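You operate a simulated robot arm through the tools that you are given. There is no shell and no other tool. Be economical: measure what you need, move in short steps, check, and stop when the job is done.

Carry out the task below with a simulated two-armed robot. There is one attempt and no reset: what you move stays moved.

## Task
Slacken the broom screw, tap the broom wedge home, tighten the screw again.
Fine: use the rubber mallet and lay it back on its rest; keep fingers off the wedge. Where these are worked on the way, their far stop is far enough and under half their travel is too little: broom screw.

The check looks at the end state, three seconds after you hand in, the way a careful person would. Anything else that was tipped, shoved, dropped, spilled or broken makes it a failure.

## Robot
Two 7-joint arms with fingered hands on one trunk, on a base that drives. Base frame: it is fixed to the floor where the robot stands at the start and does not move with it; the origin is under the middle of the robot, x ahead of it, y to its left, z up. Lengths are in mm, angles in rad, forces in N, time in s.
The left shoulder is at the start at [70, 153, 1122], the right one opposite. With the tool pointing down near the work surface each hand reaches from about 100 to 860 mm from the robot's upright axis, wherever it stands, measured 20 degrees to its own side. Places, roughly: broom screw [600, -400, 900]; broom wedge [700, -400, 900]. Payload 3.9 kg a hand.
Tool frame (each hand has its own): the origin (TCP) lies between the finger pads and is the grasp point; the fingertips stand 30 mm ahead of it; z points along the fingers, y is the line along which they close. The gripper opens to 104 mm. The gripper's body begins 35 mm behind the TCP. The gripper is a hand of 4 fingers: y runs from the thumb to the fingers, the wrist lies at [-17, -104, -178] in the tool frame, and closing takes about 1.5 s.
Orientation is that of the tool frame in the base frame, as a unit quaternion [x, y, z, w]. With the fingers straight down and the wrist toward the robot, the tool's x, y and z point along [0, 1, 0], [1, 0, 0] and [0, 0, -1] of the base frame.

## Interface
- The arms move only by the tool apply_moves. It takes "left_plan", "right_plan" or both (then of equal length, played together; a hand with none holds still); each is a list of rows, each a list of 6 numbers: the shift along the base's x, y, z in units of 30 mm (1.0 is 30 mm), then the turn, a rotation vector about the base's x, y, z in units of 4 degrees (1.0 is 4 degrees). In form: [[x, y, z, rx, ry, rz], ...]. A call has 1 to 10 rows; each row shifts and turns the commanded pose from where the row before left it. "left_fingers" and "right_fingers" are, for a hand that has rows, the finger opening in mm, from 0 to 104, set as the call begins (left out, the last holds). A call with a number of a shift or a turn outside -1 to 1 is refused whole. Each row takes 0.2 s and may step no farther than 50 mm and 0.15 rad from the row before; otherwise, or with a gripper value out of range, the whole call is refused. Where a pose cannot be reached the arm comes as near as it can. A force on the tool above 40 N (or 10 N above the force at the start of the call, whichever is more), or a blocked arm, ends the call early, and 0.2 s more pass. Each finger travels about 72 mm/s and halts on what it meets, pressing with about 25 N; the grip force reading is that of the motor and also rises with nothing between the fingers. The clock runs only during rows and for 0.2 s after the last one: add rows that do not move to give the fingers time. The reply holds the time, the measured pose of the TCP, the force on the tool along the base axes, the opening and the grip force, in the units named above and with some noise, with the torque about the TCP (base axes, N m) and any sound that the robot's microphone picked up.
- Cameras (640 x 400 px; columns grow to the right, rows downward): "scene" is now at [130.7, -46.6, 1369.1]; the picture's right is [-0.52, -0.86, -0.00], its down [-0.36, 0.22, -0.91] and it looks along [0.78, -0.47, -0.42] (base axes); focal length 254 px, centre (320, 200). "left" rides on the left gripper at [-66, -90, -126] in its tool frame; the picture's right is [-0.78, -0.30, 0.56], its down [0.57, -0.70, 0.42] and it looks along [0.26, 0.65, 0.71] (tool axes); focal length 275 px, centre (320, 200). "right" rides on the right gripper at [66, -90, -126] in its tool frame; the picture's right is [-0.78, 0.30, -0.56], its down [-0.57, -0.70, 0.42] and it looks along [-0.26, 0.65, 0.71] (tool axes); focal length 275 px, centre (320, 200).
- snapshot(camera): a new picture of that camera. It takes no simulated time.
- lift_body(by): slides the trunk up (or, below 0, down) by that many mm; the arms and the scene camera ride with it, the base frame stays. It gives what a move gives, with no picture.
- base_move(legs): drives the robot by 1 to 6 legs, each [ahead, turn to the left] in mm and rad, along the robot's own axes; the way and the turn of a leg run together, so that a leg with both is an arc; at most 1500 mm and 3.142 rad a leg. The arms and the cameras ride along, it lands a little off, and it stops where it bumps. It gives what a move gives.
- finger_targets(index, middle, ring, thumb_bend, thumb_turn, hand): sets how far each is bent, from 0 (flat) to 1 (curled in); at 0.3 the hand is open as for a grip, at 0.7 the pads meet at the TCP. One left out holds its place. A second passes; each finger stops where it meets its share of the squeeze, and holds until it gets a number again. A gripper value or a shape takes the hand back. It gives what a move gives, with no picture; readings hold the bend of each and the force on the fingers (four entries, about 0 where the hand has none), thumb and palm. thumb_turn goes from beside the hand (0) to across from the fingers (1), as for a grip.
- preshape(shape, hand): the hand has 4 fingers and takes this shape, open, in about a second: jaw (thumb against the fingers, like two jaws); tri (thumb and two fingers); tip (a fingertip pinch); poke (one finger out to press); point (the index stretched); flat (the hand flat); cup (the hand cupped); fist (a fist). The gripper value then closes the fingers along that shape, each until it touches; the sizes above hold for jaw. It gives what a move gives, with no picture.
- turn_head(pan, tilt): turns the head with the scene camera to pan (to the left, within 1.501 rad either way) and tilt (down, from -0.506 to 1.204), counted from straight ahead of the robot. It gives what a move gives.
- pixel_to_xyz(camera, pixels): for up to 12 pixels [column, row] of the newest picture of that camera ("zoom" is the newest enlarged one), the place [x, y, z] in the base frame of the surface seen there, good to about 2 mm. It takes no simulated time.
- zoom(camera, box): a new picture of the part [left, top, right, bottom] of that camera's present view, enlarged. It takes no simulated time.
- finish_job(): hands the job in; it is judged then, once.

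Go step by step. Measure first, check grasps and placings, and put right what went wrong. The budget is 80 turns and 62 pictures, counting those below and the enlarged ones. Unless the task says otherwise, let go and move clear before handing in, and close with one line.

The tools are called after "Request:" by a JSON object that holds its "fn" and its "kwargs". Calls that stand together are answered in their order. apply_moves: Moves the arms, as the interface text tells. Its arguments: {"type":"object","properties":{"left_plan":{"type":"array"},"left_fingers":{"type":"number"},"right_plan":{"type":"array"},"right_fingers":{"type":"number"}},"required":[]} The other tools are called the same way: lift_body (by) slides the trunk up or down; preshape (shape, hand) gives the hand a shape; finger_targets (index, middle, ring, thumb_bend, thumb_turn, hand) moves the fingers one by one; base_move (legs) drives the base; turn_head (pan, tilt) turns the head that bears the scene camera; snapshot (camera) takes a picture; pixel_to_xyz (camera, pixels) gives the place of the surface under pixels of a picture; zoom (camera, box) takes an enlarged picture of a part of a camera's view; finish_job () hands the job in.

At the start:

```text
clock: 0.0
left_eef_pos: [600.4, -85.3, 1233.2]
left_tcp_rot: [0.707, 0.707, 0.0, 0.0]
left_force: [-0.1, 0.2, 0.4]
left_moment: [0.01, 0.0, -0.02]
left_opening: 103.7
left_finger_force: 0.0
left_shape: jaw
left_bend: [0.3, 0.3, 0.3, 0.3, 0.97]
left_finger forces: [0.0, 0.1, 0.1, 0.0, 0.1, 0.0]
right_eef_pos: [322.3, -433.7, 1260.3]
right_tcp_rot: [0.707, 0.707, 0.0, 0.001]
right_force: [0.1, 0.5, 0.7]
right_moment: [-0.02, -0.03, 0.0]
right_opening: 103.7
right_finger_force: 0.0
right_shape: jaw
right_bend: [0.3, 0.3, 0.3, 0.3, 0.97]
right_finger forces: [0.0, 0.0, 0.1, 0.0, 0.1, 0.0]
trunk travel left (down, up): [-575.0, 365.0]
robot x, y, heading: [2.6, -1.9, 0.001]
head pan, tilt: [-0.541, 0.431]
```

scene: 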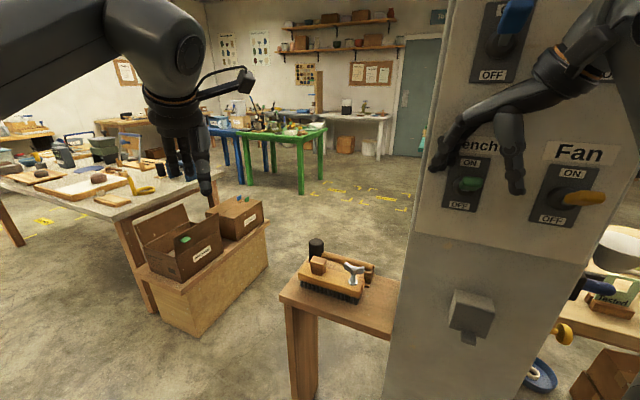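
right: 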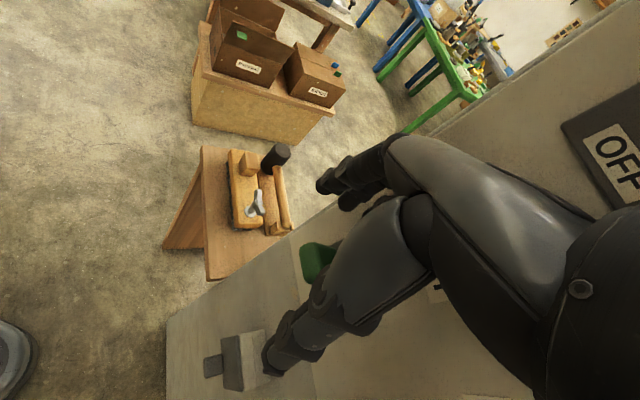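
left: 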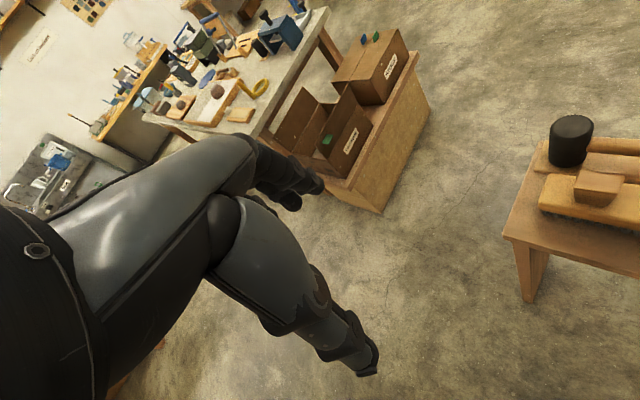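

The scene shows the broom head with the wedge (318,265), the screw (353,272) and the mallet behind it (316,247). I'll zoom in to measure.

Request:
{"fn": "zoom", "kwargs": {"camera": "scene", "box": [270, 220, 410, 320]}}

Request:
{"fn": "zoom", "kwargs": {"camera": "right", "box": [190, 130, 320, 250]}}

```text
4.00 times, centred on (340, 270) of scene
```

zoom: 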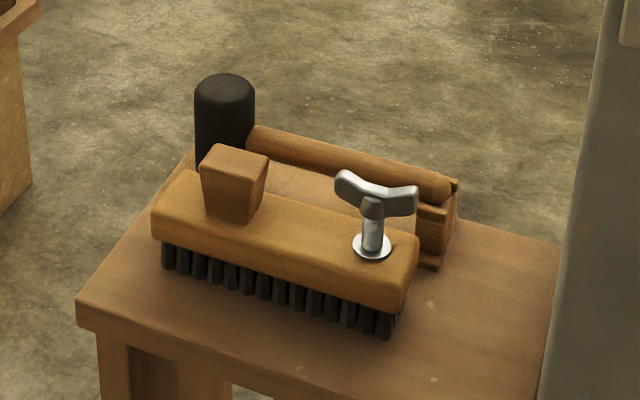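

```text
3.33 times, centred on (255, 190) of right
```

zoom: 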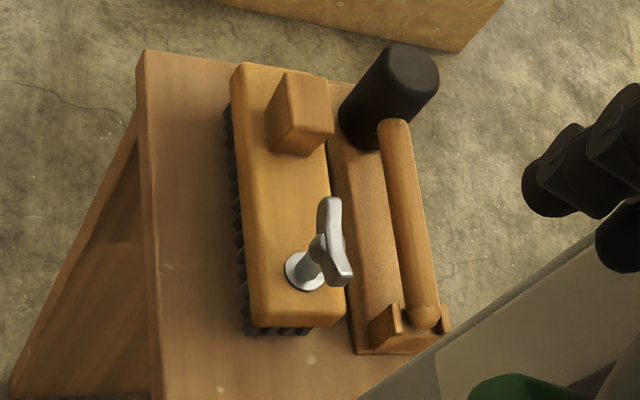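

The two views agree on the layout; now I'll get the coordinates.

Request:
{"fn": "pixel_to_xyz", "kwargs": {"camera": "zoom", "pixels": [[288, 88], [315, 130], [330, 208], [340, 274], [333, 240], [302, 282], [408, 75], [395, 140], [425, 300], [240, 72], [265, 318], [375, 330]]}}

Request:
{"fn": "pixel_to_xyz", "kwargs": {"camera": "scene", "pixels": [[321, 258], [320, 271], [348, 266], [372, 270], [353, 268], [351, 276], [319, 240], [318, 252], [335, 256], [375, 266], [400, 235], [360, 300]]}}

```text
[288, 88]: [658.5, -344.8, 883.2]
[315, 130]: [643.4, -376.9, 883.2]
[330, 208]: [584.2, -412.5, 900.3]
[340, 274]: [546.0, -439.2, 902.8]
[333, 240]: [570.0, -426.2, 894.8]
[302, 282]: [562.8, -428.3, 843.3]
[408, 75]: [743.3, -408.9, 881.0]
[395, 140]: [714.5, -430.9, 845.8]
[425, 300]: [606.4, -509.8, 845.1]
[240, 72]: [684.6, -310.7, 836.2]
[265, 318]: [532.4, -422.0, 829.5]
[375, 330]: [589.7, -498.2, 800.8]
```

```text
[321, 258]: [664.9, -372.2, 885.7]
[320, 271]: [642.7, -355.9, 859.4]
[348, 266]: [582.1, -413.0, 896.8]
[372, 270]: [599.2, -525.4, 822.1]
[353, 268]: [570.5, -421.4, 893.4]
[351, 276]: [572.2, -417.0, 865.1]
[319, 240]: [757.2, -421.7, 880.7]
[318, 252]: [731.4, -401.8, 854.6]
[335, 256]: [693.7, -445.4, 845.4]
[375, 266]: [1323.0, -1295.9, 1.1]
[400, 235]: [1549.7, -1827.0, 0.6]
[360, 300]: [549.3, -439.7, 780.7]
```

Broom axis runs from about (568,-426) to (655,-365), and the mallet handle lies parallel to it at z≈845. Next I'll find where the cabinet stands and where the rest and handle edges are.

Request:
{"fn": "pixel_to_xyz", "kwargs": {"camera": "scene", "pixels": [[400, 330], [415, 230], [440, 60], [470, 310], [560, 200], [465, 185], [520, 250], [400, 300], [600, 260], [300, 310], [390, 320], [380, 275]]}}

Request:
{"fn": "zoom", "kwargs": {"camera": "scene", "box": [300, 230, 380, 280]}}

Request:
{"fn": "pixel_to_xyz", "kwargs": {"camera": "right", "pixels": [[280, 340], [180, 330], [240, 250], [330, 215], [410, 135], [600, 130], [322, 260]]}}

```text
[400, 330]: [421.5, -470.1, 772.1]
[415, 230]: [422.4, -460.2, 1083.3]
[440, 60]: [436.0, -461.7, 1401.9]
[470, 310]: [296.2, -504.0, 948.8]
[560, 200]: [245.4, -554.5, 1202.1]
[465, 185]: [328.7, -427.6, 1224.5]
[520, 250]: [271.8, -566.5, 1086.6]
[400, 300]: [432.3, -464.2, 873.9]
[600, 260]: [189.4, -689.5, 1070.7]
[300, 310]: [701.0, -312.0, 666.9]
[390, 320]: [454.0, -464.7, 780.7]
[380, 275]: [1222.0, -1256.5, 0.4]
```

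```text
8.00 times, centred on (340, 255) of scene
```

zoom: 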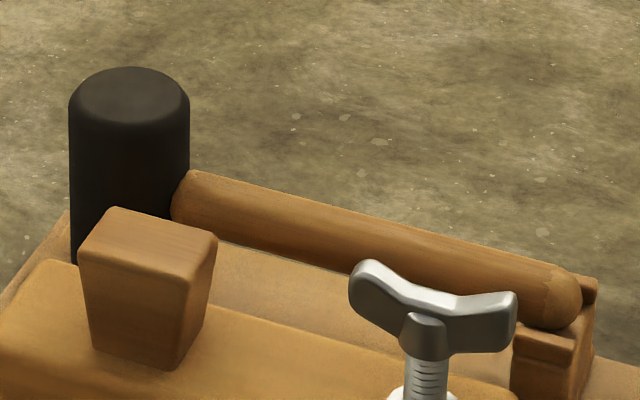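

```text
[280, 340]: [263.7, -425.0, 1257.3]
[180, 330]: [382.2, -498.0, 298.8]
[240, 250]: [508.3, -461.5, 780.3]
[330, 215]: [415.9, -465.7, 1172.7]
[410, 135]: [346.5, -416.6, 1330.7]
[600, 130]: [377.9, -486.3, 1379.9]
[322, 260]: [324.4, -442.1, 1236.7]
```

The cabinet's near corner is at about (430,-464), so the broom is clear of it. I'll carry the right hand over the broom, bowing away from the cabinet and yawing it across the wing.

Request:
{"fn": "apply_moves", "kwargs": {"right_plan": [[0.8, 0.5, 0, 0, 0, -1], [1, 0.5, 0, 0, 0, -1], [1, 0.4, 0, 0, 0, -1], [1, 0.2, 0, 0, 0, -1], [1, 0, 0, 0, 0, -1], [1, -0.2, 0, 0, 0, -1], [1, -0.3, 0, 0, 0, -1], [0.8, -0.4, -0.5, 0, 0, -1], [0.2, -0.2, -1, 0, 0, -1], [0, 0, -1, 0, 0, -1]]}}

```text
clock: 2.2
left_eef_pos: [601.7, -84.0, 1232.9]
left_tcp_rot: [0.707, 0.707, -0.001, 0.0]
left_force: [0.2, -0.2, -0.5]
left_moment: [0.01, 0.0, -0.03]
left_opening: 103.6
left_finger_force: 0.1
left_shape: jaw
left_bend: [0.3, 0.3, 0.3, 0.3, 0.97]
left_finger forces: [0.0, 0.1, 0.0, 0.1, 0.0, 0.0]
right_eef_pos: [555.8, -417.9, 1184.0]
right_tcp_rot: [0.906, 0.423, 0.0, 0.0]
right_force: [0.6, -0.2, 0.3]
right_moment: [0.0, 0.0, 0.04]
right_opening: 103.7
right_finger_force: 0.0
right_shape: jaw
right_bend: [0.3, 0.3, 0.3, 0.3, 0.97]
right_finger forces: [0.0, 0.0, 0.0, 0.0, 0.0, 0.0]
trunk travel left (down, up): [-575.0, 365.0]
robot x, y, heading: [-2.9, -3.7, -0.004]
head pan, tilt: [-0.541, 0.431]
```

The right hand is over the screw at z 1184. I'll finish the yaw, go down to about z 1020 and look.

Request:
{"fn": "apply_moves", "kwargs": {"right_plan": [[0.1, 0, -1, 0, 0, -0.9], [0.1, 0, -1, 0, 0, -0.9], [0.1, -0.1, -1, 0, 0, -0.9], [0.1, -0.1, -1, 0, 0, -0.9], [0, 0, -1, 0, 0, 0], [0, 0, 0, 0, 0, 0]]}}

Request:
{"fn": "snapshot", "kwargs": {"camera": "right"}}

Request:
{"fn": "snapshot", "kwargs": {"camera": "scene"}}

```text
clock: 3.6
left_eef_pos: [601.1, -84.5, 1233.8]
left_tcp_rot: [0.706, 0.708, 0.0, -0.001]
left_force: [0.2, 0.3, 0.9]
left_moment: [-0.02, 0.0, 0.0]
left_opening: 103.5
left_finger_force: 0.0
left_shape: jaw
left_bend: [0.3, 0.3, 0.3, 0.3, 0.97]
left_finger forces: [0.1, 0.1, 0.1, 0.0, 0.0, 0.0]
right_eef_pos: [568.5, -424.1, 1034.6]
right_tcp_rot: [0.952, 0.305, 0.0, 0.0]
right_force: [0.0, 0.1, 1.5]
right_moment: [0.02, -0.02, 0.0]
right_opening: 103.5
right_finger_force: 0.0
right_shape: jaw
right_bend: [0.3, 0.3, 0.3, 0.3, 0.97]
right_finger forces: [0.1, 0.1, 0.0, 0.0, 0.0, 0.1]
trunk travel left (down, up): [-575.0, 365.0]
robot x, y, heading: [0.5, -3.2, 0.002]
head pan, tilt: [-0.541, 0.431]
```

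```text
55 pictures are left
```

right: 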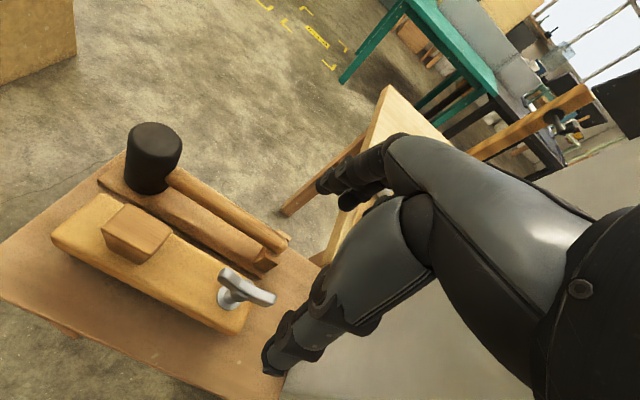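

```text
54 pictures are left
```

scene: 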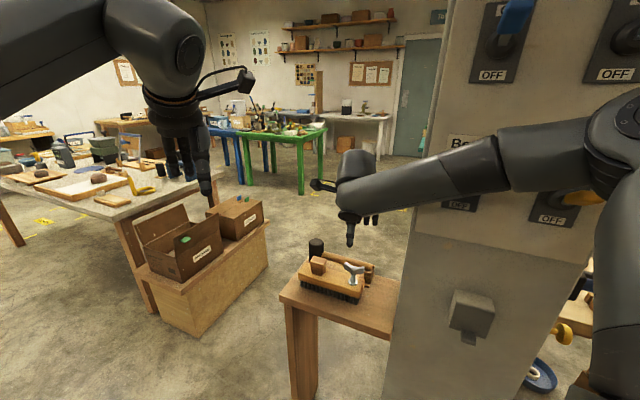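

The forearm passes in front of the Bench and Fan switches (px 480,170 and 600,160), so I'll check the clearance there and refine the screw position.

Request:
{"fn": "pixel_to_xyz", "kwargs": {"camera": "scene", "pixels": [[580, 198], [597, 192], [610, 240], [500, 155], [565, 140], [620, 130], [460, 205], [540, 215], [575, 225]]}}

Request:
{"fn": "zoom", "kwargs": {"camera": "right", "box": [160, 220, 320, 320]}}

```text
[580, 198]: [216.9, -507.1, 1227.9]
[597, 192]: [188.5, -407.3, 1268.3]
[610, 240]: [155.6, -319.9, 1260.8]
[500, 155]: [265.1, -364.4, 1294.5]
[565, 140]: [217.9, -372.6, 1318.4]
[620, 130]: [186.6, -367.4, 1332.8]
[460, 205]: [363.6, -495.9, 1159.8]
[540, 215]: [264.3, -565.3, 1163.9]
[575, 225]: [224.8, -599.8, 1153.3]
```

```text
4.00 times, centred on (240, 270) of right
```

zoom: 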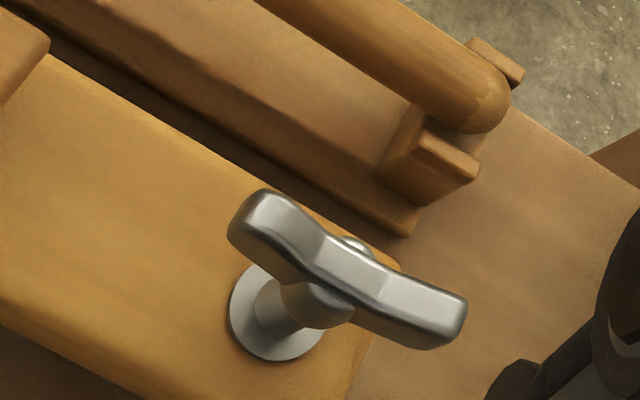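

Forearm clearance to the Fan handle is roughly 50–100 mm, which is acceptable but needs watching. Now the screw geometry.

Request:
{"fn": "pixel_to_xyz", "kwargs": {"camera": "zoom", "pixels": [[270, 200], [455, 315], [340, 255], [365, 268], [232, 310], [275, 360], [352, 243], [390, 345], [245, 235]]}}

Request:
{"fn": "pixel_to_xyz", "kwargs": {"camera": "right", "pixels": [[230, 225], [200, 200], [152, 130], [122, 214], [275, 240], [140, 180]]}}

```text
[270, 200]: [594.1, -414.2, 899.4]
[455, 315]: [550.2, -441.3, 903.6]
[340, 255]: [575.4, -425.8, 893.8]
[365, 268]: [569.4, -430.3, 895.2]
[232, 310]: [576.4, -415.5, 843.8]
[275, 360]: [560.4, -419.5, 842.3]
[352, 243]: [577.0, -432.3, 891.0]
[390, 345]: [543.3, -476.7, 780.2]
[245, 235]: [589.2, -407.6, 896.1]
```

```text
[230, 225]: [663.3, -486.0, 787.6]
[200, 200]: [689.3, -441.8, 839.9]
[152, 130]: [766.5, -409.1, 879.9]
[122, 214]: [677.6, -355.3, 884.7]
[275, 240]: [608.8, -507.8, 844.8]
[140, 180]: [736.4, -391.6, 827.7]
```

Screw centre is about (570,-427) with the wing at z 885–904. I'll lower so the pads straddle the wing, with the fingers at a 60 mm opening.

Request:
{"fn": "apply_moves", "kwargs": {"right_plan": [[0.05, -0.1, -0.9, 0, 0, 0], [0, 0, -0.9, 0, 0, 0], [0, 0, -0.9, 0, 0, 0], [0, 0, -0.9, 0, 0, 0], [0, 0, -0.7, 0, 0, 0], [0, 0, -0.3, 0, 0, 0], [0, 0, 0, 0, 0, 0]], "right_fingers": 70}}

Request:
{"fn": "snapshot", "kwargs": {"camera": "right"}}

Request:
{"fn": "snapshot", "kwargs": {"camera": "scene"}}

```text
clock: 5.2
left_eef_pos: [600.2, -82.8, 1231.4]
left_tcp_rot: [0.707, 0.707, -0.001, 0.001]
left_force: [-0.8, -0.3, -0.4]
left_moment: [-0.02, 0.01, -0.01]
left_opening: 103.6
left_finger_force: 0.0
left_shape: jaw
left_bend: [0.3, 0.3, 0.3, 0.3, 0.97]
left_finger forces: [0.1, 0.0, 0.0, 0.0, 0.1, 0.0]
right_eef_pos: [570.4, -426.5, 897.3]
right_tcp_rot: [0.952, 0.306, 0.0, 0.0]
right_force: [-0.3, 0.2, -1.7]
right_moment: [0.0, -0.02, 0.01]
right_opening: 70.4
right_finger_force: 0.0
right_shape: jaw
right_bend: [0.28, 0.38, 0.34, 0.58, 0.99]
right_finger forces: [0.0, 0.0, 0.1, 0.1, 0.0, 0.0]
trunk travel left (down, up): [-575.0, 365.0]
robot x, y, heading: [-1.0, 0.1, -0.003]
head pan, tilt: [-0.541, 0.431]
```

```text
52 pictures are left
```

right: 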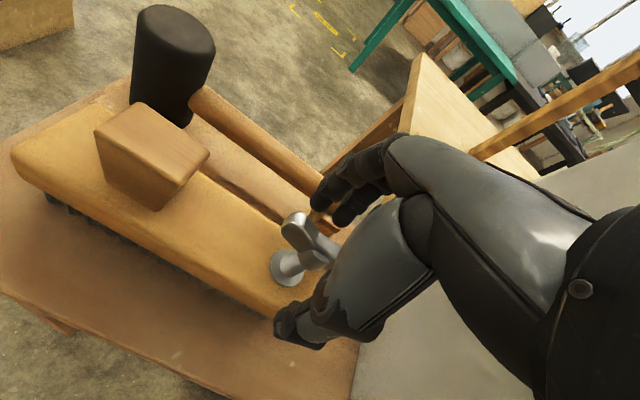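

```text
51 pictures are left
```

scene: 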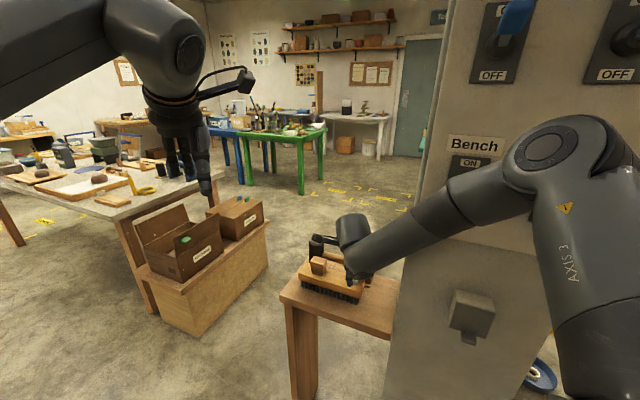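

The fingers straddle the wing (px 300,235), but the elbow has come near the Bench switch (px 550,150), so I'll measure that distance.

Request:
{"fn": "pixel_to_xyz", "kwargs": {"camera": "scene", "pixels": [[547, 147], [515, 165], [580, 125], [505, 175], [590, 240], [470, 175], [560, 190], [490, 190]]}}

```text
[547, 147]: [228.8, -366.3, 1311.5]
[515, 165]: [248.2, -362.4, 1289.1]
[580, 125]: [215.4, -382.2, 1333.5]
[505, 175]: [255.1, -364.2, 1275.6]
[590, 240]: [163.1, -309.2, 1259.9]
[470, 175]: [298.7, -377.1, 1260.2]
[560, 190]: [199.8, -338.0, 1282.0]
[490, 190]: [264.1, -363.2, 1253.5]
```

The elbow's back is only about 25 mm from the Bench handle, and turning the screw would push it closer. I'll lift off and move the base to face the broom squarely, bringing both hands in first and checking the floor for obstacles.

Request:
{"fn": "apply_moves", "kwargs": {"right_plan": [[0, 0, 1, 0, 0, 0], [0, 0, 1, 0, 0, 0], [0, 0, 1, 0, 0, 0], [0, 0, 1, 0, 0, 0], [0, 0.3, 1, 0, 0, 0], [-0.2, 1, 0.7, 0, 0, 0], [-0.4, 1, 0.5, 0, 0, 0], [-0.5, 1, 0, 0, 0, 0], [-0.5, 1, 0, 0, 0, 0.5], [-0.5, 1, 0, 0, 0, 1]], "left_plan": [[-0.5, 1, 0, 0, 0, 0], [-0.5, 1, 0, 0, 0, 0], [-0.5, 1, 0, 0, 0, 0], [-0.5, 1, 0, 0, 0, 0], [-0.5, 1, 0, 0, 0, 0], [-0.7, 1, 0, 0, 0, 0], [-0.7, 1, 0, 0, 0, 0], [-0.7, 1, 0, 0, 0, 0], [-0.7, 1, 0, 0, 0, 0], [-0.7, 1, 0, 0, 0, 0]]}}

Request:
{"fn": "apply_moves", "kwargs": {"right_plan": [[-0.5, 1, 0, 0, 0, 1], [-0.5, 1, 0, 0, 0, 1], [-0.5, 1, 0, 0, 0, 1], [-0.5, 1, 0, 0, 0, 1], [-0.5, 0.7, 0, 0, 0, 1], [-0.3, 0.5, 0, 0, 0, 1], [0, 0, 0, 0, 0, 1], [0, 0, 0, 0, 0, 1], [0, 0, 0, 0, 0, 1], [0, 0, 0, 0, 0, 1]]}}

Request:
{"fn": "turn_head", "kwargs": {"pan": 0.1, "tilt": 0.75}}

Request:
{"fn": "snapshot", "kwargs": {"camera": "scene"}}

```text
clock: 7.4
left_eef_pos: [419.3, 216.5, 1235.3]
left_tcp_rot: [0.707, 0.707, 0.0, 0.002]
left_force: [-0.8, 0.2, 0.2]
left_moment: [-0.02, -0.03, -0.02]
left_opening: 103.9
left_finger_force: 0.0
left_shape: jaw
left_bend: [0.3, 0.3, 0.3, 0.3, 0.97]
left_finger forces: [0.0, 0.1, 0.0, 0.0, 0.1, 0.0]
right_eef_pos: [505.4, -268.0, 1082.2]
right_tcp_rot: [0.935, 0.355, 0.001, 0.001]
right_force: [-0.5, 0.2, 0.3]
right_moment: [-0.01, -0.01, 0.0]
right_opening: 70.2
right_finger_force: 0.0
right_shape: jaw
right_bend: [0.28, 0.38, 0.35, 0.58, 0.99]
right_finger forces: [0.0, 0.0, 0.0, 0.0, 0.0, 0.0]
trunk travel left (down, up): [-575.0, 365.0]
robot x, y, heading: [-2.1, 0.8, -0.001]
head pan, tilt: [-0.541, 0.431]
```

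```text
clock: 9.6
left_eef_pos: [422.4, 213.5, 1234.8]
left_tcp_rot: [0.707, 0.707, -0.001, -0.001]
left_force: [-0.2, -0.1, -0.6]
left_moment: [0.02, 0.02, -0.02]
left_opening: 103.7
left_finger_force: 0.1
left_shape: jaw
left_bend: [0.3, 0.3, 0.3, 0.3, 0.97]
left_finger forces: [0.0, 0.0, 0.1, 0.0, 0.0, 0.1]
right_eef_pos: [425.2, -114.9, 1082.9]
right_tcp_rot: [0.756, 0.654, 0.0, 0.0]
right_force: [0.2, -0.5, 0.6]
right_moment: [0.04, 0.02, 0.01]
right_opening: 70.3
right_finger_force: 0.1
right_shape: jaw
right_bend: [0.28, 0.38, 0.35, 0.58, 0.99]
right_finger forces: [0.0, 0.1, 0.0, 0.0, 0.0, 0.0]
trunk travel left (down, up): [-575.0, 365.0]
robot x, y, heading: [-2.8, 0.4, 0.004]
head pan, tilt: [-0.541, 0.431]
```

```text
clock: 10.6
left_eef_pos: [422.5, 214.9, 1234.2]
left_tcp_rot: [0.707, 0.707, 0.0, 0.0]
left_force: [0.7, -0.3, 1.4]
left_moment: [0.02, 0.0, 0.02]
left_opening: 103.7
left_finger_force: 0.1
left_shape: jaw
left_bend: [0.3, 0.3, 0.3, 0.3, 0.97]
left_finger forces: [0.1, 0.0, 0.1, 0.0, 0.0, 0.0]
right_eef_pos: [423.9, -112.8, 1082.4]
right_tcp_rot: [0.757, 0.653, 0.0, 0.0]
right_force: [0.2, 0.5, -0.2]
right_moment: [0.04, 0.0, -0.02]
right_opening: 70.5
right_finger_force: 0.0
right_shape: jaw
right_bend: [0.28, 0.38, 0.35, 0.58, 0.99]
right_finger forces: [0.0, 0.0, 0.0, 0.0, 0.1, 0.0]
trunk travel left (down, up): [-575.0, 365.0]
robot x, y, heading: [-2.3, 0.4, -0.001]
head pan, tilt: [0.099, 0.75]
```

```text
50 pictures are left
```

scene: 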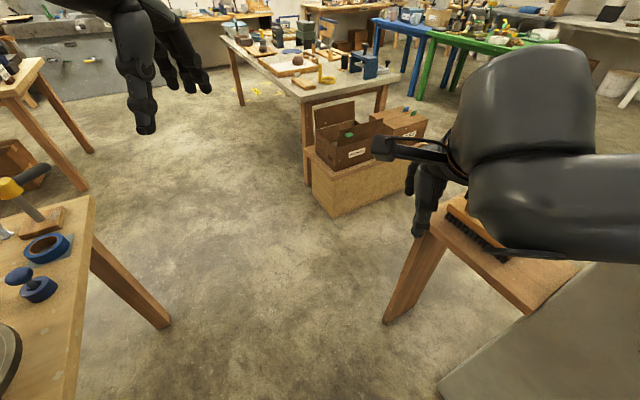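

Request:
{"fn": "pixel_to_xyz", "kwargs": {"camera": "scene", "pixels": [[160, 325], [85, 200], [85, 300], [335, 215], [310, 190], [305, 150], [385, 322], [440, 395], [300, 300], [75, 390], [225, 40], [95, 150]]}}

```text
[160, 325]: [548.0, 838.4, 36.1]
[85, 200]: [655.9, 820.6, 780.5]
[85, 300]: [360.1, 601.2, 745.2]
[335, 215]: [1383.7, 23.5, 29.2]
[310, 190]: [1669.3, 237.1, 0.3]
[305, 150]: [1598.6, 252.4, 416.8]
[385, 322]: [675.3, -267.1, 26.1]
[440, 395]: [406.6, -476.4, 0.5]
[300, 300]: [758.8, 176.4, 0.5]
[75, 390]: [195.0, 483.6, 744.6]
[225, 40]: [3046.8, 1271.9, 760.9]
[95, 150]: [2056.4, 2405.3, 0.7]
```

The left bench edge runs about 350 mm behind the spot I want, (333,139), and the floor between is clear. I'll turn left, drive 361 mm, then turn right to face the broom.

Request:
{"fn": "base_move", "kwargs": {"legs": [[0, 0.396], [361, 0], [0, -1.356]]}}

Request:
{"fn": "turn_head", "kwargs": {"pan": -0.25, "tilt": 0.75}}

Request:
{"fn": "snapshot", "kwargs": {"camera": "scene"}}

```text
clock: 12.4
left_eef_pos: [304.1, 362.4, 1234.9]
left_tcp_rot: [0.553, 0.833, -0.001, 0.0]
left_force: [-0.5, -0.3, 0.0]
left_moment: [0.01, 0.03, 0.02]
left_opening: 103.8
left_finger_force: 0.1
left_shape: jaw
left_bend: [0.3, 0.3, 0.3, 0.3, 0.97]
left_finger forces: [0.1, 0.0, 0.0, 0.0, 0.0, 0.1]
right_eef_pos: [434.1, 62.2, 1084.0]
right_tcp_rot: [0.612, 0.791, 0.002, 0.002]
right_force: [-0.2, 0.0, 0.2]
right_moment: [0.01, -0.02, -0.01]
right_opening: 69.9
right_finger_force: 0.0
right_shape: jaw
right_bend: [0.28, 0.38, 0.35, 0.58, 0.99]
right_finger forces: [0.0, 0.1, 0.0, 0.0, 0.1, 0.0]
trunk travel left (down, up): [-575.0, 365.0]
robot x, y, heading: [1.9, -1.4, 0.411]
head pan, tilt: [0.099, 0.75]
stopped in leg 1: the robot was blocked; the commanded pose is now the measured one
```

```text
clock: 13.3
left_eef_pos: [304.9, 362.0, 1233.4]
left_tcp_rot: [0.553, 0.833, 0.0, 0.0]
left_force: [-0.1, -0.8, 0.2]
left_moment: [0.04, 0.03, 0.01]
left_opening: 103.6
left_finger_force: 0.1
left_shape: jaw
left_bend: [0.3, 0.3, 0.3, 0.3, 0.97]
left_finger forces: [0.0, 0.0, 0.0, 0.0, 0.0, 0.1]
right_eef_pos: [434.9, 59.5, 1084.4]
right_tcp_rot: [0.612, 0.791, 0.002, 0.003]
right_force: [0.8, 0.1, 0.5]
right_moment: [0.0, 0.02, 0.04]
right_opening: 70.0
right_finger_force: 0.1
right_shape: jaw
right_bend: [0.28, 0.38, 0.35, 0.58, 0.99]
right_finger forces: [0.0, 0.2, 0.0, 0.1, 0.0, 0.1]
trunk travel left (down, up): [-575.0, 365.0]
robot x, y, heading: [0.2, 0.9, 0.405]
head pan, tilt: [-0.25, 0.75]
```

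```text
49 pictures are left
```

scene: 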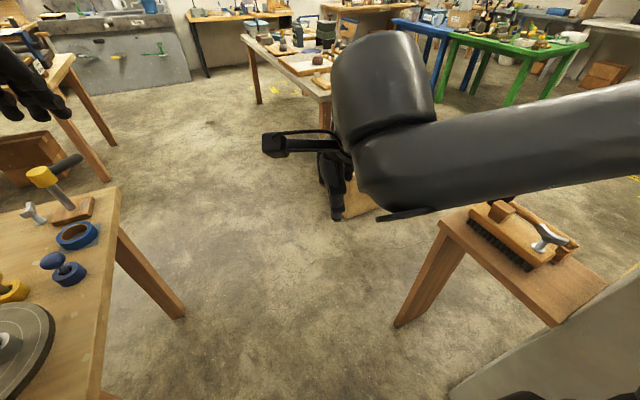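

The turn finished (heading 0.405) but the base reports it is blocked. I'll look to both sides to find the contact.

Request:
{"fn": "turn_head", "kwargs": {"pan": -1.2, "tilt": 0.6}}

Request:
{"fn": "snapshot", "kwargs": {"camera": "scene"}}

Request:
{"fn": "turn_head", "kwargs": {"pan": 1.1, "tilt": 1.0}}

Request:
{"fn": "snapshot", "kwargs": {"camera": "scene"}}

```text
clock: 14.5
left_eef_pos: [304.9, 362.9, 1233.4]
left_tcp_rot: [0.552, 0.834, -0.002, -0.001]
left_force: [0.1, -0.3, -1.1]
left_moment: [0.0, 0.01, 0.0]
left_opening: 103.6
left_finger_force: 0.0
left_shape: jaw
left_bend: [0.3, 0.3, 0.3, 0.3, 0.97]
left_finger forces: [0.0, 0.0, 0.0, 0.0, 0.0, 0.0]
right_eef_pos: [434.8, 60.7, 1083.6]
right_tcp_rot: [0.613, 0.79, 0.002, 0.003]
right_force: [0.3, -0.2, -0.5]
right_moment: [0.01, 0.01, 0.02]
right_opening: 70.2
right_finger_force: 0.1
right_shape: jaw
right_bend: [0.28, 0.38, 0.35, 0.58, 0.99]
right_finger forces: [0.1, 0.0, 0.1, 0.0, 0.1, 0.0]
trunk travel left (down, up): [-575.0, 365.0]
robot x, y, heading: [-2.9, 0.5, 0.408]
head pan, tilt: [-1.201, 0.6]
```

```text
48 pictures are left
```

scene: 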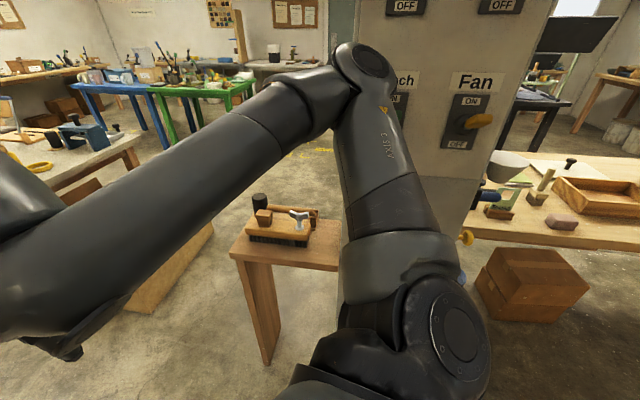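

```text
clock: 16.6
left_eef_pos: [304.2, 363.0, 1234.0]
left_tcp_rot: [0.552, 0.834, 0.0, 0.0]
left_force: [0.2, 0.1, 0.2]
left_moment: [0.02, 0.0, 0.04]
left_opening: 103.7
left_finger_force: 0.0
left_shape: jaw
left_bend: [0.3, 0.3, 0.3, 0.3, 0.97]
left_finger forces: [0.0, 0.0, 0.0, 0.1, 0.0, 0.0]
right_eef_pos: [434.5, 59.6, 1083.6]
right_tcp_rot: [0.612, 0.791, 0.002, 0.002]
right_force: [0.1, 0.7, -0.5]
right_moment: [-0.01, 0.01, 0.01]
right_opening: 70.2
right_finger_force: 0.0
right_shape: jaw
right_bend: [0.28, 0.38, 0.35, 0.58, 0.99]
right_finger forces: [0.0, 0.0, 0.1, 0.0, 0.1, 0.0]
trunk travel left (down, up): [-575.0, 365.0]
robot x, y, heading: [-4.0, -2.9, 0.404]
head pan, tilt: [1.1, 1.0]
```

```text
47 pictures are left
```

scene: 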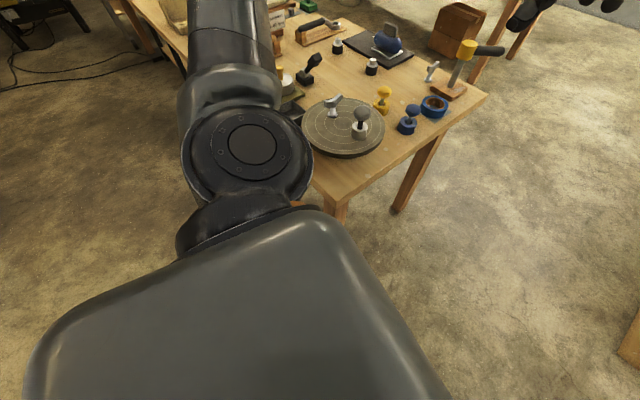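

In the right view the elbow (px 365,65) sits right over the Bench switch; in the left view the table leg (px 335,205) stands close to the base. I'll measure both.

Request:
{"fn": "pixel_to_xyz", "kwargs": {"camera": "scene", "pixels": [[335, 205], [400, 205], [480, 105], [318, 190], [440, 90], [250, 145]]}}

Request:
{"fn": "turn_head", "kwargs": {"pan": -1.2, "tilt": 0.4}}

Request:
{"fn": "zoom", "kwargs": {"camera": "scene", "box": [300, 20, 540, 220]}}

Request:
{"fn": "pixel_to_xyz", "kwargs": {"camera": "zoom", "pixels": [[150, 200], [180, 250], [230, 240], [260, 270], [460, 320], [250, 180], [200, 150], [290, 330], [350, 250]]}}

```text
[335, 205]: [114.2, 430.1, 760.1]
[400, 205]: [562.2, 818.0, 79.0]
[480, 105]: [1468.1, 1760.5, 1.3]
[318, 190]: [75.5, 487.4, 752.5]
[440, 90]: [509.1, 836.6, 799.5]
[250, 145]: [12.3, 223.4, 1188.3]
```

```text
clock: 18.8
left_eef_pos: [305.7, 362.6, 1233.6]
left_tcp_rot: [0.553, 0.833, -0.001, -0.001]
left_force: [-0.6, 0.8, -0.3]
left_moment: [-0.02, 0.01, 0.03]
left_opening: 103.7
left_finger_force: 0.0
left_shape: jaw
left_bend: [0.3, 0.3, 0.3, 0.3, 0.97]
left_finger forces: [0.0, 0.0, 0.0, 0.0, 0.0, 0.0]
right_eef_pos: [435.3, 60.5, 1083.6]
right_tcp_rot: [0.612, 0.791, 0.001, 0.002]
right_force: [0.7, -0.4, -0.2]
right_moment: [0.01, -0.01, -0.01]
right_opening: 70.1
right_finger_force: 0.1
right_shape: jaw
right_bend: [0.28, 0.38, 0.35, 0.58, 0.99]
right_finger forces: [0.0, 0.0, 0.0, 0.0, 0.0, 0.0]
trunk travel left (down, up): [-575.0, 365.0]
robot x, y, heading: [0.9, 0.1, 0.406]
head pan, tilt: [-1.201, 0.4]
```

```text
2.00 times, centred on (420, 120) of scene
```

zoom: 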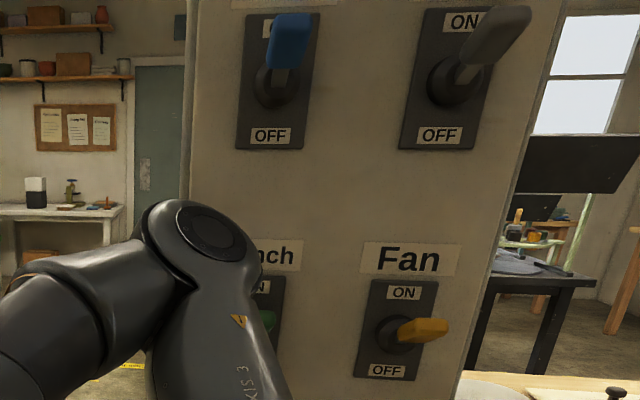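

```text
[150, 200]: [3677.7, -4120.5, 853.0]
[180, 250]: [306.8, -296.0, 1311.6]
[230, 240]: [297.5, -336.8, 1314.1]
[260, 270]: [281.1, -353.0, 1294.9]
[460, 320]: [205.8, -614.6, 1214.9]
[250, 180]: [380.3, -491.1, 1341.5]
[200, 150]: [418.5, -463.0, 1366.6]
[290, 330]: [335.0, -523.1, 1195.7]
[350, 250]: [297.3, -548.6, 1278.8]
```

The elbow still has about 45 mm to the switch levers and the table is 270 mm off, so nothing obvious is touching. I'll test a short drive ahead.

Request:
{"fn": "base_move", "kwargs": {"legs": [[60, 0.1]]}}

```text
clock: 20.1
left_eef_pos: [321.9, 415.9, 1233.0]
left_tcp_rot: [0.511, 0.86, -0.001, 0.0]
left_force: [0.2, -1.1, 1.0]
left_moment: [0.01, -0.02, -0.01]
left_opening: 103.8
left_finger_force: 0.1
left_shape: jaw
left_bend: [0.3, 0.3, 0.3, 0.3, 0.97]
left_finger forces: [0.0, 0.0, 0.0, 0.0, 0.1, 0.1]
right_eef_pos: [481.7, 129.3, 1085.0]
right_tcp_rot: [0.572, 0.82, 0.002, 0.003]
right_force: [-0.8, 0.1, -0.3]
right_moment: [-0.02, 0.02, -0.02]
right_opening: 69.9
right_finger_force: 0.1
right_shape: jaw
right_bend: [0.28, 0.38, 0.35, 0.58, 0.99]
right_finger forces: [0.0, 0.0, 0.0, 0.0, 0.0, 0.0]
trunk travel left (down, up): [-575.0, 365.0]
robot x, y, heading: [56.6, 25.4, 0.509]
head pan, tilt: [-1.201, 0.4]
stopped in leg 1: the robot was blocked; the commanded pose is now the measured one
```

The base actually completed that leg (56.6,25.4, heading 0.509) despite the message. I'll go on one leg at a time.

Request:
{"fn": "base_move", "kwargs": {"legs": [[295, -0.15]]}}

```text
clock: 22.1
left_eef_pos: [649.4, 497.0, 1232.5]
left_tcp_rot: [0.576, 0.817, -0.001, -0.001]
left_force: [-0.5, -0.1, 0.4]
left_moment: [-0.02, 0.0, 0.01]
left_opening: 104.0
left_finger_force: 0.0
left_shape: jaw
left_bend: [0.3, 0.3, 0.3, 0.3, 0.97]
left_finger forces: [0.0, 0.0, 0.0, 0.1, 0.0, 0.0]
right_eef_pos: [764.0, 188.9, 1084.8]
right_tcp_rot: [0.634, 0.773, 0.002, 0.003]
right_force: [0.4, 0.0, 0.4]
right_moment: [-0.04, -0.03, -0.01]
right_opening: 70.3
right_finger_force: 0.1
right_shape: jaw
right_bend: [0.28, 0.38, 0.35, 0.58, 0.99]
right_finger forces: [0.0, 0.1, 0.1, 0.0, 0.0, 0.0]
trunk travel left (down, up): [-575.0, 365.0]
robot x, y, heading: [326.1, 151.4, 0.357]
head pan, tilt: [-1.201, 0.4]
```

At (326,151) with no block. Now I'll turn right to face the broom.

Request:
{"fn": "base_move", "kwargs": {"legs": [[0, -1.317]]}}

Request:
{"fn": "turn_head", "kwargs": {"pan": -0.2, "tilt": 0.7}}

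Request:
{"fn": "snapshot", "kwargs": {"camera": "scene"}}

```text
clock: 25.8
left_eef_pos: [736.9, -82.7, 1233.3]
left_tcp_rot: [0.958, 0.286, 0.0, -0.002]
left_force: [-0.2, 0.7, -0.5]
left_moment: [-0.01, -0.02, -0.01]
left_opening: 103.4
left_finger_force: 0.1
left_shape: jaw
left_bend: [0.3, 0.3, 0.3, 0.3, 0.97]
left_finger forces: [0.0, 0.0, 0.0, 0.0, 0.1, 0.1]
right_eef_pos: [462.6, -264.0, 1085.7]
right_tcp_rot: [0.977, 0.213, 0.001, 0.003]
right_force: [-0.2, -0.4, 0.1]
right_moment: [0.0, 0.0, 0.0]
right_opening: 70.2
right_finger_force: 0.0
right_shape: jaw
right_bend: [0.28, 0.38, 0.35, 0.58, 0.99]
right_finger forces: [0.1, 0.0, 0.0, 0.1, 0.0, 0.1]
trunk travel left (down, up): [-575.0, 365.0]
robot x, y, heading: [325.7, 156.5, -0.982]
head pan, tilt: [-1.201, 0.4]
```

```text
clock: 27.1
left_eef_pos: [737.0, -81.7, 1233.3]
left_tcp_rot: [0.958, 0.285, -0.001, -0.001]
left_force: [-0.3, 0.3, -0.4]
left_moment: [0.05, 0.01, -0.01]
left_opening: 103.7
left_finger_force: 0.0
left_shape: jaw
left_bend: [0.3, 0.3, 0.3, 0.3, 0.97]
left_finger forces: [0.1, 0.1, 0.0, 0.0, 0.0, 0.1]
right_eef_pos: [462.9, -264.6, 1084.7]
right_tcp_rot: [0.977, 0.213, 0.0, 0.004]
right_force: [0.2, 0.2, -0.3]
right_moment: [0.03, -0.02, 0.01]
right_opening: 70.0
right_finger_force: 0.0
right_shape: jaw
right_bend: [0.28, 0.38, 0.35, 0.58, 0.99]
right_finger forces: [0.0, 0.0, 0.0, 0.0, 0.0, 0.0]
trunk travel left (down, up): [-575.0, 365.0]
robot x, y, heading: [326.4, 155.0, -0.977]
head pan, tilt: [-0.201, 0.7]
```

```text
45 pictures are left
```

scene: 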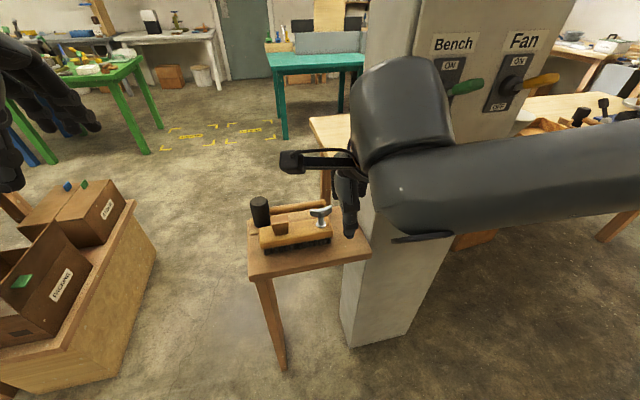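

The robot now faces the broom with its elbow well clear of the switches. I'll move over the screw and down to z 897, fine-aligning the yaw.

Request:
{"fn": "apply_moves", "kwargs": {"right_plan": [[0.6, -0.9, -0.3, 0, 0, 0.4], [0.6, -0.9, -0.3, 0, 0, 0.4], [0.6, -0.9, -0.3, 0, 0, 0.4], [0.6, -0.9, -0.3, 0, 0, 0.4], [0.6, -0.9, -0.3, 0, 0, 0.4], [0.57, -0.9, -0.3, 0, 0, 0.2], [0, 0, -0.5, 0, 0, 0], [0, 0, 0, 0, 0, 0]]}}

Request:
{"fn": "snapshot", "kwargs": {"camera": "scene"}}

Request:
{"fn": "zoom", "kwargs": {"camera": "right", "box": [100, 180, 400, 380]}}

```text
clock: 28.9
left_eef_pos: [737.8, -81.8, 1233.1]
left_tcp_rot: [0.958, 0.286, 0.0, -0.002]
left_force: [-0.5, 0.3, 0.1]
left_moment: [-0.01, 0.0, 0.01]
left_opening: 103.7
left_finger_force: 0.1
left_shape: jaw
left_bend: [0.3, 0.3, 0.3, 0.3, 0.97]
left_finger forces: [0.0, 0.0, 0.0, 0.0, 0.1, 0.0]
right_eef_pos: [544.7, -421.3, 1020.5]
right_tcp_rot: [0.957, 0.289, 0.0, 0.003]
right_force: [0.5, -0.6, 0.2]
right_moment: [-0.02, -0.02, -0.03]
right_opening: 70.0
right_finger_force: 0.1
right_shape: jaw
right_bend: [0.28, 0.38, 0.35, 0.58, 0.99]
right_finger forces: [0.1, 0.0, 0.0, 0.1, 0.0, 0.0]
right hand out of reach, approached as far as the arm can: row 6
trunk travel left (down, up): [-575.0, 365.0]
robot x, y, heading: [329.5, 149.4, -0.981]
head pan, tilt: [-0.201, 0.7]
```

```text
44 pictures are left
```

scene: 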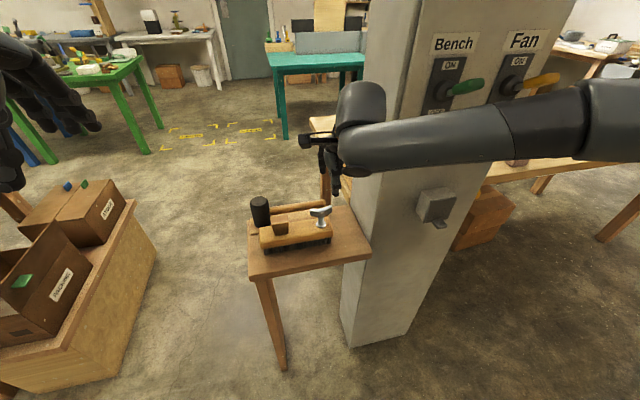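

```text
2.00 times, centred on (250, 280) of right
```

zoom: 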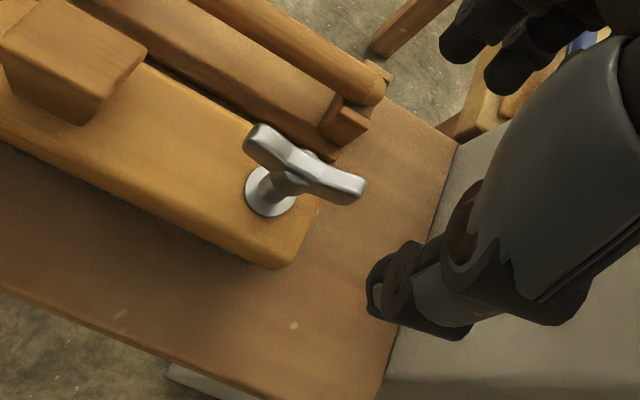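

Row 6 stopped short at (545,-421). I'll try the remaining shift on its own.

Request:
{"fn": "apply_moves", "kwargs": {"right_plan": [[0.4, -0.1, 0, 0, 0, 0], [0.4, -0.1, 0, 0, 0, 0], [0, 0, -0.3, 0, 0, 0]]}}

```text
clock: 29.7
left_eef_pos: [735.8, -82.5, 1232.7]
left_tcp_rot: [0.958, 0.286, -0.001, -0.001]
left_force: [0.1, -0.2, -0.6]
left_moment: [0.0, 0.01, 0.03]
left_opening: 103.5
left_finger_force: 0.1
left_shape: jaw
left_bend: [0.3, 0.3, 0.3, 0.3, 0.97]
left_finger forces: [0.0, 0.0, 0.0, 0.0, 0.0, 0.0]
right_eef_pos: [544.2, -421.7, 1014.3]
right_tcp_rot: [0.957, 0.289, 0.001, 0.004]
right_force: [-0.1, -0.7, 0.0]
right_moment: [-0.01, -0.01, 0.02]
right_opening: 70.1
right_finger_force: 0.1
right_shape: jaw
right_bend: [0.28, 0.38, 0.35, 0.58, 0.99]
right_finger forces: [0.1, 0.0, 0.0, 0.1, 0.0, 0.0]
right hand out of reach, approached as far as the arm can: row 1, 2
trunk travel left (down, up): [-575.0, 365.0]
robot x, y, heading: [327.6, 148.3, -0.979]
head pan, tilt: [-0.201, 0.7]
```

The limit seems to come from the wrist with the arm folded too tightly. I'll back the base about 85 mm and turn it slightly left so the arm stretches more, with the hand at z 1014 staying clear.

Request:
{"fn": "base_move", "kwargs": {"legs": [[-85, 0.0]]}}

Request:
{"fn": "base_move", "kwargs": {"legs": [[0, 0.16]]}}

```text
clock: 30.8
left_eef_pos: [689.6, -13.1, 1233.6]
left_tcp_rot: [0.958, 0.285, 0.0, -0.002]
left_force: [-0.6, 0.2, 0.2]
left_moment: [-0.02, 0.02, -0.01]
left_opening: 103.7
left_finger_force: 0.1
left_shape: jaw
left_bend: [0.3, 0.3, 0.3, 0.3, 0.97]
left_finger forces: [0.0, 0.1, 0.0, 0.1, 0.0, 0.0]
right_eef_pos: [498.5, -354.3, 1013.7]
right_tcp_rot: [0.958, 0.288, 0.001, 0.004]
right_force: [-0.1, 0.2, 1.3]
right_moment: [-0.02, -0.02, 0.0]
right_opening: 70.2
right_finger_force: 0.1
right_shape: jaw
right_bend: [0.28, 0.38, 0.35, 0.58, 0.99]
right_finger forces: [0.0, 0.1, 0.0, 0.1, 0.0, 0.0]
trunk travel left (down, up): [-575.0, 365.0]
robot x, y, heading: [280.8, 223.4, -0.984]
head pan, tilt: [-0.201, 0.7]
```

```text
clock: 31.8
left_eef_pos: [723.0, 53.9, 1233.6]
left_tcp_rot: [0.933, 0.36, -0.001, -0.001]
left_force: [0.5, -0.5, 0.1]
left_moment: [-0.03, -0.01, 0.03]
left_opening: 103.9
left_finger_force: 0.0
left_shape: jaw
left_bend: [0.3, 0.3, 0.3, 0.3, 0.97]
left_finger forces: [0.1, 0.0, 0.0, 0.0, 0.0, 0.1]
right_eef_pos: [583.5, -310.4, 1014.7]
right_tcp_rot: [0.932, 0.363, 0.002, 0.005]
right_force: [-0.4, -0.1, -0.8]
right_moment: [0.05, -0.01, -0.02]
right_opening: 70.0
right_finger_force: 0.0
right_shape: jaw
right_bend: [0.28, 0.38, 0.35, 0.58, 0.99]
right_finger forces: [0.0, 0.0, 0.0, 0.0, 0.1, 0.1]
trunk travel left (down, up): [-575.0, 365.0]
robot x, y, heading: [283.3, 222.9, -0.82]
head pan, tilt: [-0.201, 0.7]
```

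Now I'll shift to (570,-427) with −9° of yaw.

Request:
{"fn": "apply_moves", "kwargs": {"right_plan": [[-0.1, -0.97, 0, 0, 0, -0.6], [-0.1, -0.97, 0, 0, 0, -0.6], [-0.1, -0.97, 0, 0, 0, -0.6], [-0.15, -0.97, 0, 0, 0, -0.4], [0, 0, -0.8, 0, 0, 0], [0, 0, -0.8, 0, 0, 0], [0, 0, 0, 0, 0, 0]]}}

Request:
{"fn": "snapshot", "kwargs": {"camera": "scene"}}

Request:
{"fn": "zoom", "kwargs": {"camera": "right", "box": [160, 180, 400, 340]}}

```text
clock: 33.4
left_eef_pos: [722.1, 53.8, 1233.0]
left_tcp_rot: [0.933, 0.36, -0.001, -0.001]
left_force: [0.2, -1.0, -0.4]
left_moment: [0.02, 0.02, -0.05]
left_opening: 104.0
left_finger_force: 0.0
left_shape: jaw
left_bend: [0.3, 0.3, 0.3, 0.3, 0.97]
left_finger forces: [0.1, 0.0, 0.1, 0.0, 0.0, 0.0]
right_eef_pos: [542.7, -419.6, 973.4]
right_tcp_rot: [0.957, 0.291, 0.001, 0.004]
right_force: [0.3, -0.2, 0.1]
right_moment: [0.04, 0.01, 0.01]
right_opening: 70.0
right_finger_force: 0.0
right_shape: jaw
right_bend: [0.28, 0.38, 0.35, 0.58, 0.99]
right_finger forces: [0.0, 0.0, 0.0, 0.0, 0.0, 0.0]
right hand out of reach, approached as far as the arm can: row 2, 3, 4, 5, 6
trunk travel left (down, up): [-575.0, 365.0]
robot x, y, heading: [280.3, 220.5, -0.822]
head pan, tilt: [-0.201, 0.7]
```

```text
42 pictures are left
```

scene: 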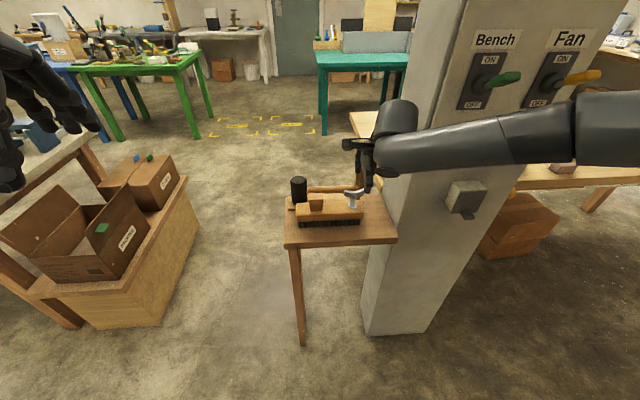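

```text
2.50 times, centred on (280, 260) of right
```

zoom: 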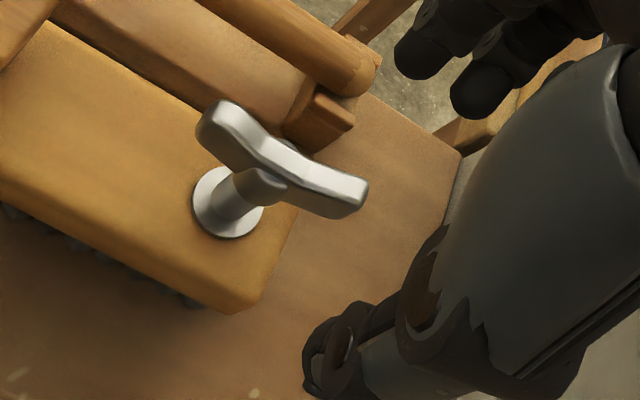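

The elbow is folded far out to the right (px 600,110), which bends the wrist to its limit. Standing further along the corridor would straighten this, so I'll measure the elbow before driving.

Request:
{"fn": "pixel_to_xyz", "kwargs": {"camera": "scene", "pixels": [[610, 120], [560, 130], [500, 140], [610, 160], [515, 77], [395, 130]]}}

Request:
{"fn": "apply_moves", "kwargs": {"right_plan": [[0, 0, 1, 0, 0, 0], [0, 0, 1, 0, 0, 0.5], [0, 0.5, 1, 0, 0, 1], [-0.2, 1, 0, 0, 0, 1], [-0.2, 1, 0, 0, 0, 1], [-0.2, 1, 0, 0, 0, 0], [-0.2, 1, 0, 0, 0, 0]]}}

Request:
{"fn": "turn_head", "kwargs": {"pan": -0.9, "tilt": 0.6}}

Request:
{"fn": "snapshot", "kwargs": {"camera": "scene"}}

```text
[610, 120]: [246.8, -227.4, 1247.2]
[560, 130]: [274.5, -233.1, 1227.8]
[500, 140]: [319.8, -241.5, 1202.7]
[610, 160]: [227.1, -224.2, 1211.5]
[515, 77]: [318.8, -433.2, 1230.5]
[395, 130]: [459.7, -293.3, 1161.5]
```

```text
clock: 35.0
left_eef_pos: [721.4, 54.9, 1233.6]
left_tcp_rot: [0.933, 0.361, -0.002, -0.001]
left_force: [0.1, 0.1, 0.5]
left_moment: [-0.05, 0.03, -0.04]
left_opening: 103.8
left_finger_force: 0.0
left_shape: jaw
left_bend: [0.3, 0.3, 0.3, 0.3, 0.97]
left_finger forces: [0.1, 0.0, 0.0, 0.0, 0.0, 0.1]
right_eef_pos: [522.4, -282.3, 1062.9]
right_tcp_rot: [0.914, 0.405, 0.001, 0.004]
right_force: [0.5, 0.3, 0.1]
right_moment: [-0.01, -0.02, -0.03]
right_opening: 70.1
right_finger_force: 0.1
right_shape: jaw
right_bend: [0.28, 0.38, 0.35, 0.58, 0.99]
right_finger forces: [0.0, 0.0, 0.1, 0.0, 0.1, 0.0]
trunk travel left (down, up): [-575.0, 365.0]
robot x, y, heading: [278.9, 224.3, -0.826]
head pan, tilt: [-0.201, 0.7]
```

```text
clock: 36.1
left_eef_pos: [722.2, 54.8, 1232.4]
left_tcp_rot: [0.933, 0.36, -0.001, -0.002]
left_force: [0.1, -0.4, -0.5]
left_moment: [0.0, 0.01, 0.0]
left_opening: 103.8
left_finger_force: 0.0
left_shape: jaw
left_bend: [0.3, 0.3, 0.3, 0.3, 0.97]
left_finger forces: [0.0, 0.0, 0.0, 0.0, 0.1, 0.0]
right_eef_pos: [521.9, -285.1, 1062.5]
right_tcp_rot: [0.915, 0.404, 0.002, 0.004]
right_force: [0.2, -0.6, 0.3]
right_moment: [0.01, 0.01, 0.01]
right_opening: 70.0
right_finger_force: 0.1
right_shape: jaw
right_bend: [0.28, 0.38, 0.35, 0.58, 0.99]
right_finger forces: [0.0, 0.1, 0.0, 0.1, 0.0, 0.0]
trunk travel left (down, up): [-575.0, 365.0]
robot x, y, heading: [278.3, 222.1, -0.828]
head pan, tilt: [-0.901, 0.6]
```

```text
40 pictures are left
```

scene: 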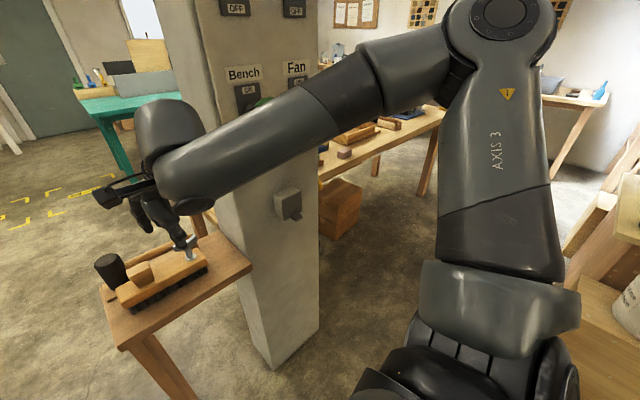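

The elbow is out at the right of the robot and clear of the cabinet by over 200 mm through the turn. I'll drive to about (545,320), heading −64°.

Request:
{"fn": "base_move", "kwargs": {"legs": [[0, 1.18], [283, 0]]}}

Request:
{"fn": "base_move", "kwargs": {"legs": [[0, -1.478]]}}

```text
clock: 41.0
left_eef_pos: [869.7, 664.8, 1233.3]
left_tcp_rot: [0.577, 0.817, -0.002, 0.0]
left_force: [-0.5, 0.5, 0.3]
left_moment: [-0.02, 0.0, -0.02]
left_opening: 103.7
left_finger_force: 0.1
left_shape: jaw
left_bend: [0.3, 0.3, 0.3, 0.3, 0.97]
left_finger forces: [0.1, 0.0, 0.0, 0.1, 0.0, 0.0]
right_eef_pos: [1106.5, 349.3, 1063.2]
right_tcp_rot: [0.536, 0.844, 0.003, 0.002]
right_force: [0.1, 0.6, -0.2]
right_moment: [0.02, 0.03, -0.01]
right_opening: 70.2
right_finger_force: 0.1
right_shape: jaw
right_bend: [0.28, 0.38, 0.35, 0.58, 0.99]
right_finger forces: [0.1, 0.0, 0.1, 0.0, 0.0, 0.0]
trunk travel left (down, up): [-575.0, 365.0]
robot x, y, heading: [546.4, 321.1, 0.354]
head pan, tilt: [-0.901, 0.6]
```

```text
clock: 44.9
left_eef_pos: [931.6, 45.7, 1233.6]
left_tcp_rot: [0.972, 0.236, 0.0, -0.002]
left_force: [0.3, -0.2, -0.2]
left_moment: [-0.03, 0.01, 0.02]
left_opening: 103.6
left_finger_force: 0.1
left_shape: jaw
left_bend: [0.3, 0.3, 0.3, 0.3, 0.97]
left_finger forces: [0.0, 0.1, 0.0, 0.1, 0.2, 0.0]
right_eef_pos: [651.4, -230.2, 1063.9]
right_tcp_rot: [0.959, 0.283, 0.001, 0.004]
right_force: [-0.3, 0.6, -0.3]
right_moment: [-0.02, 0.03, -0.03]
right_opening: 70.2
right_finger_force: 0.1
right_shape: jaw
right_bend: [0.28, 0.38, 0.35, 0.58, 0.99]
right_finger forces: [0.0, 0.0, 0.0, 0.0, 0.0, 0.0]
trunk travel left (down, up): [-575.0, 365.0]
robot x, y, heading: [547.1, 320.5, -1.086]
head pan, tilt: [-0.901, 0.6]
```

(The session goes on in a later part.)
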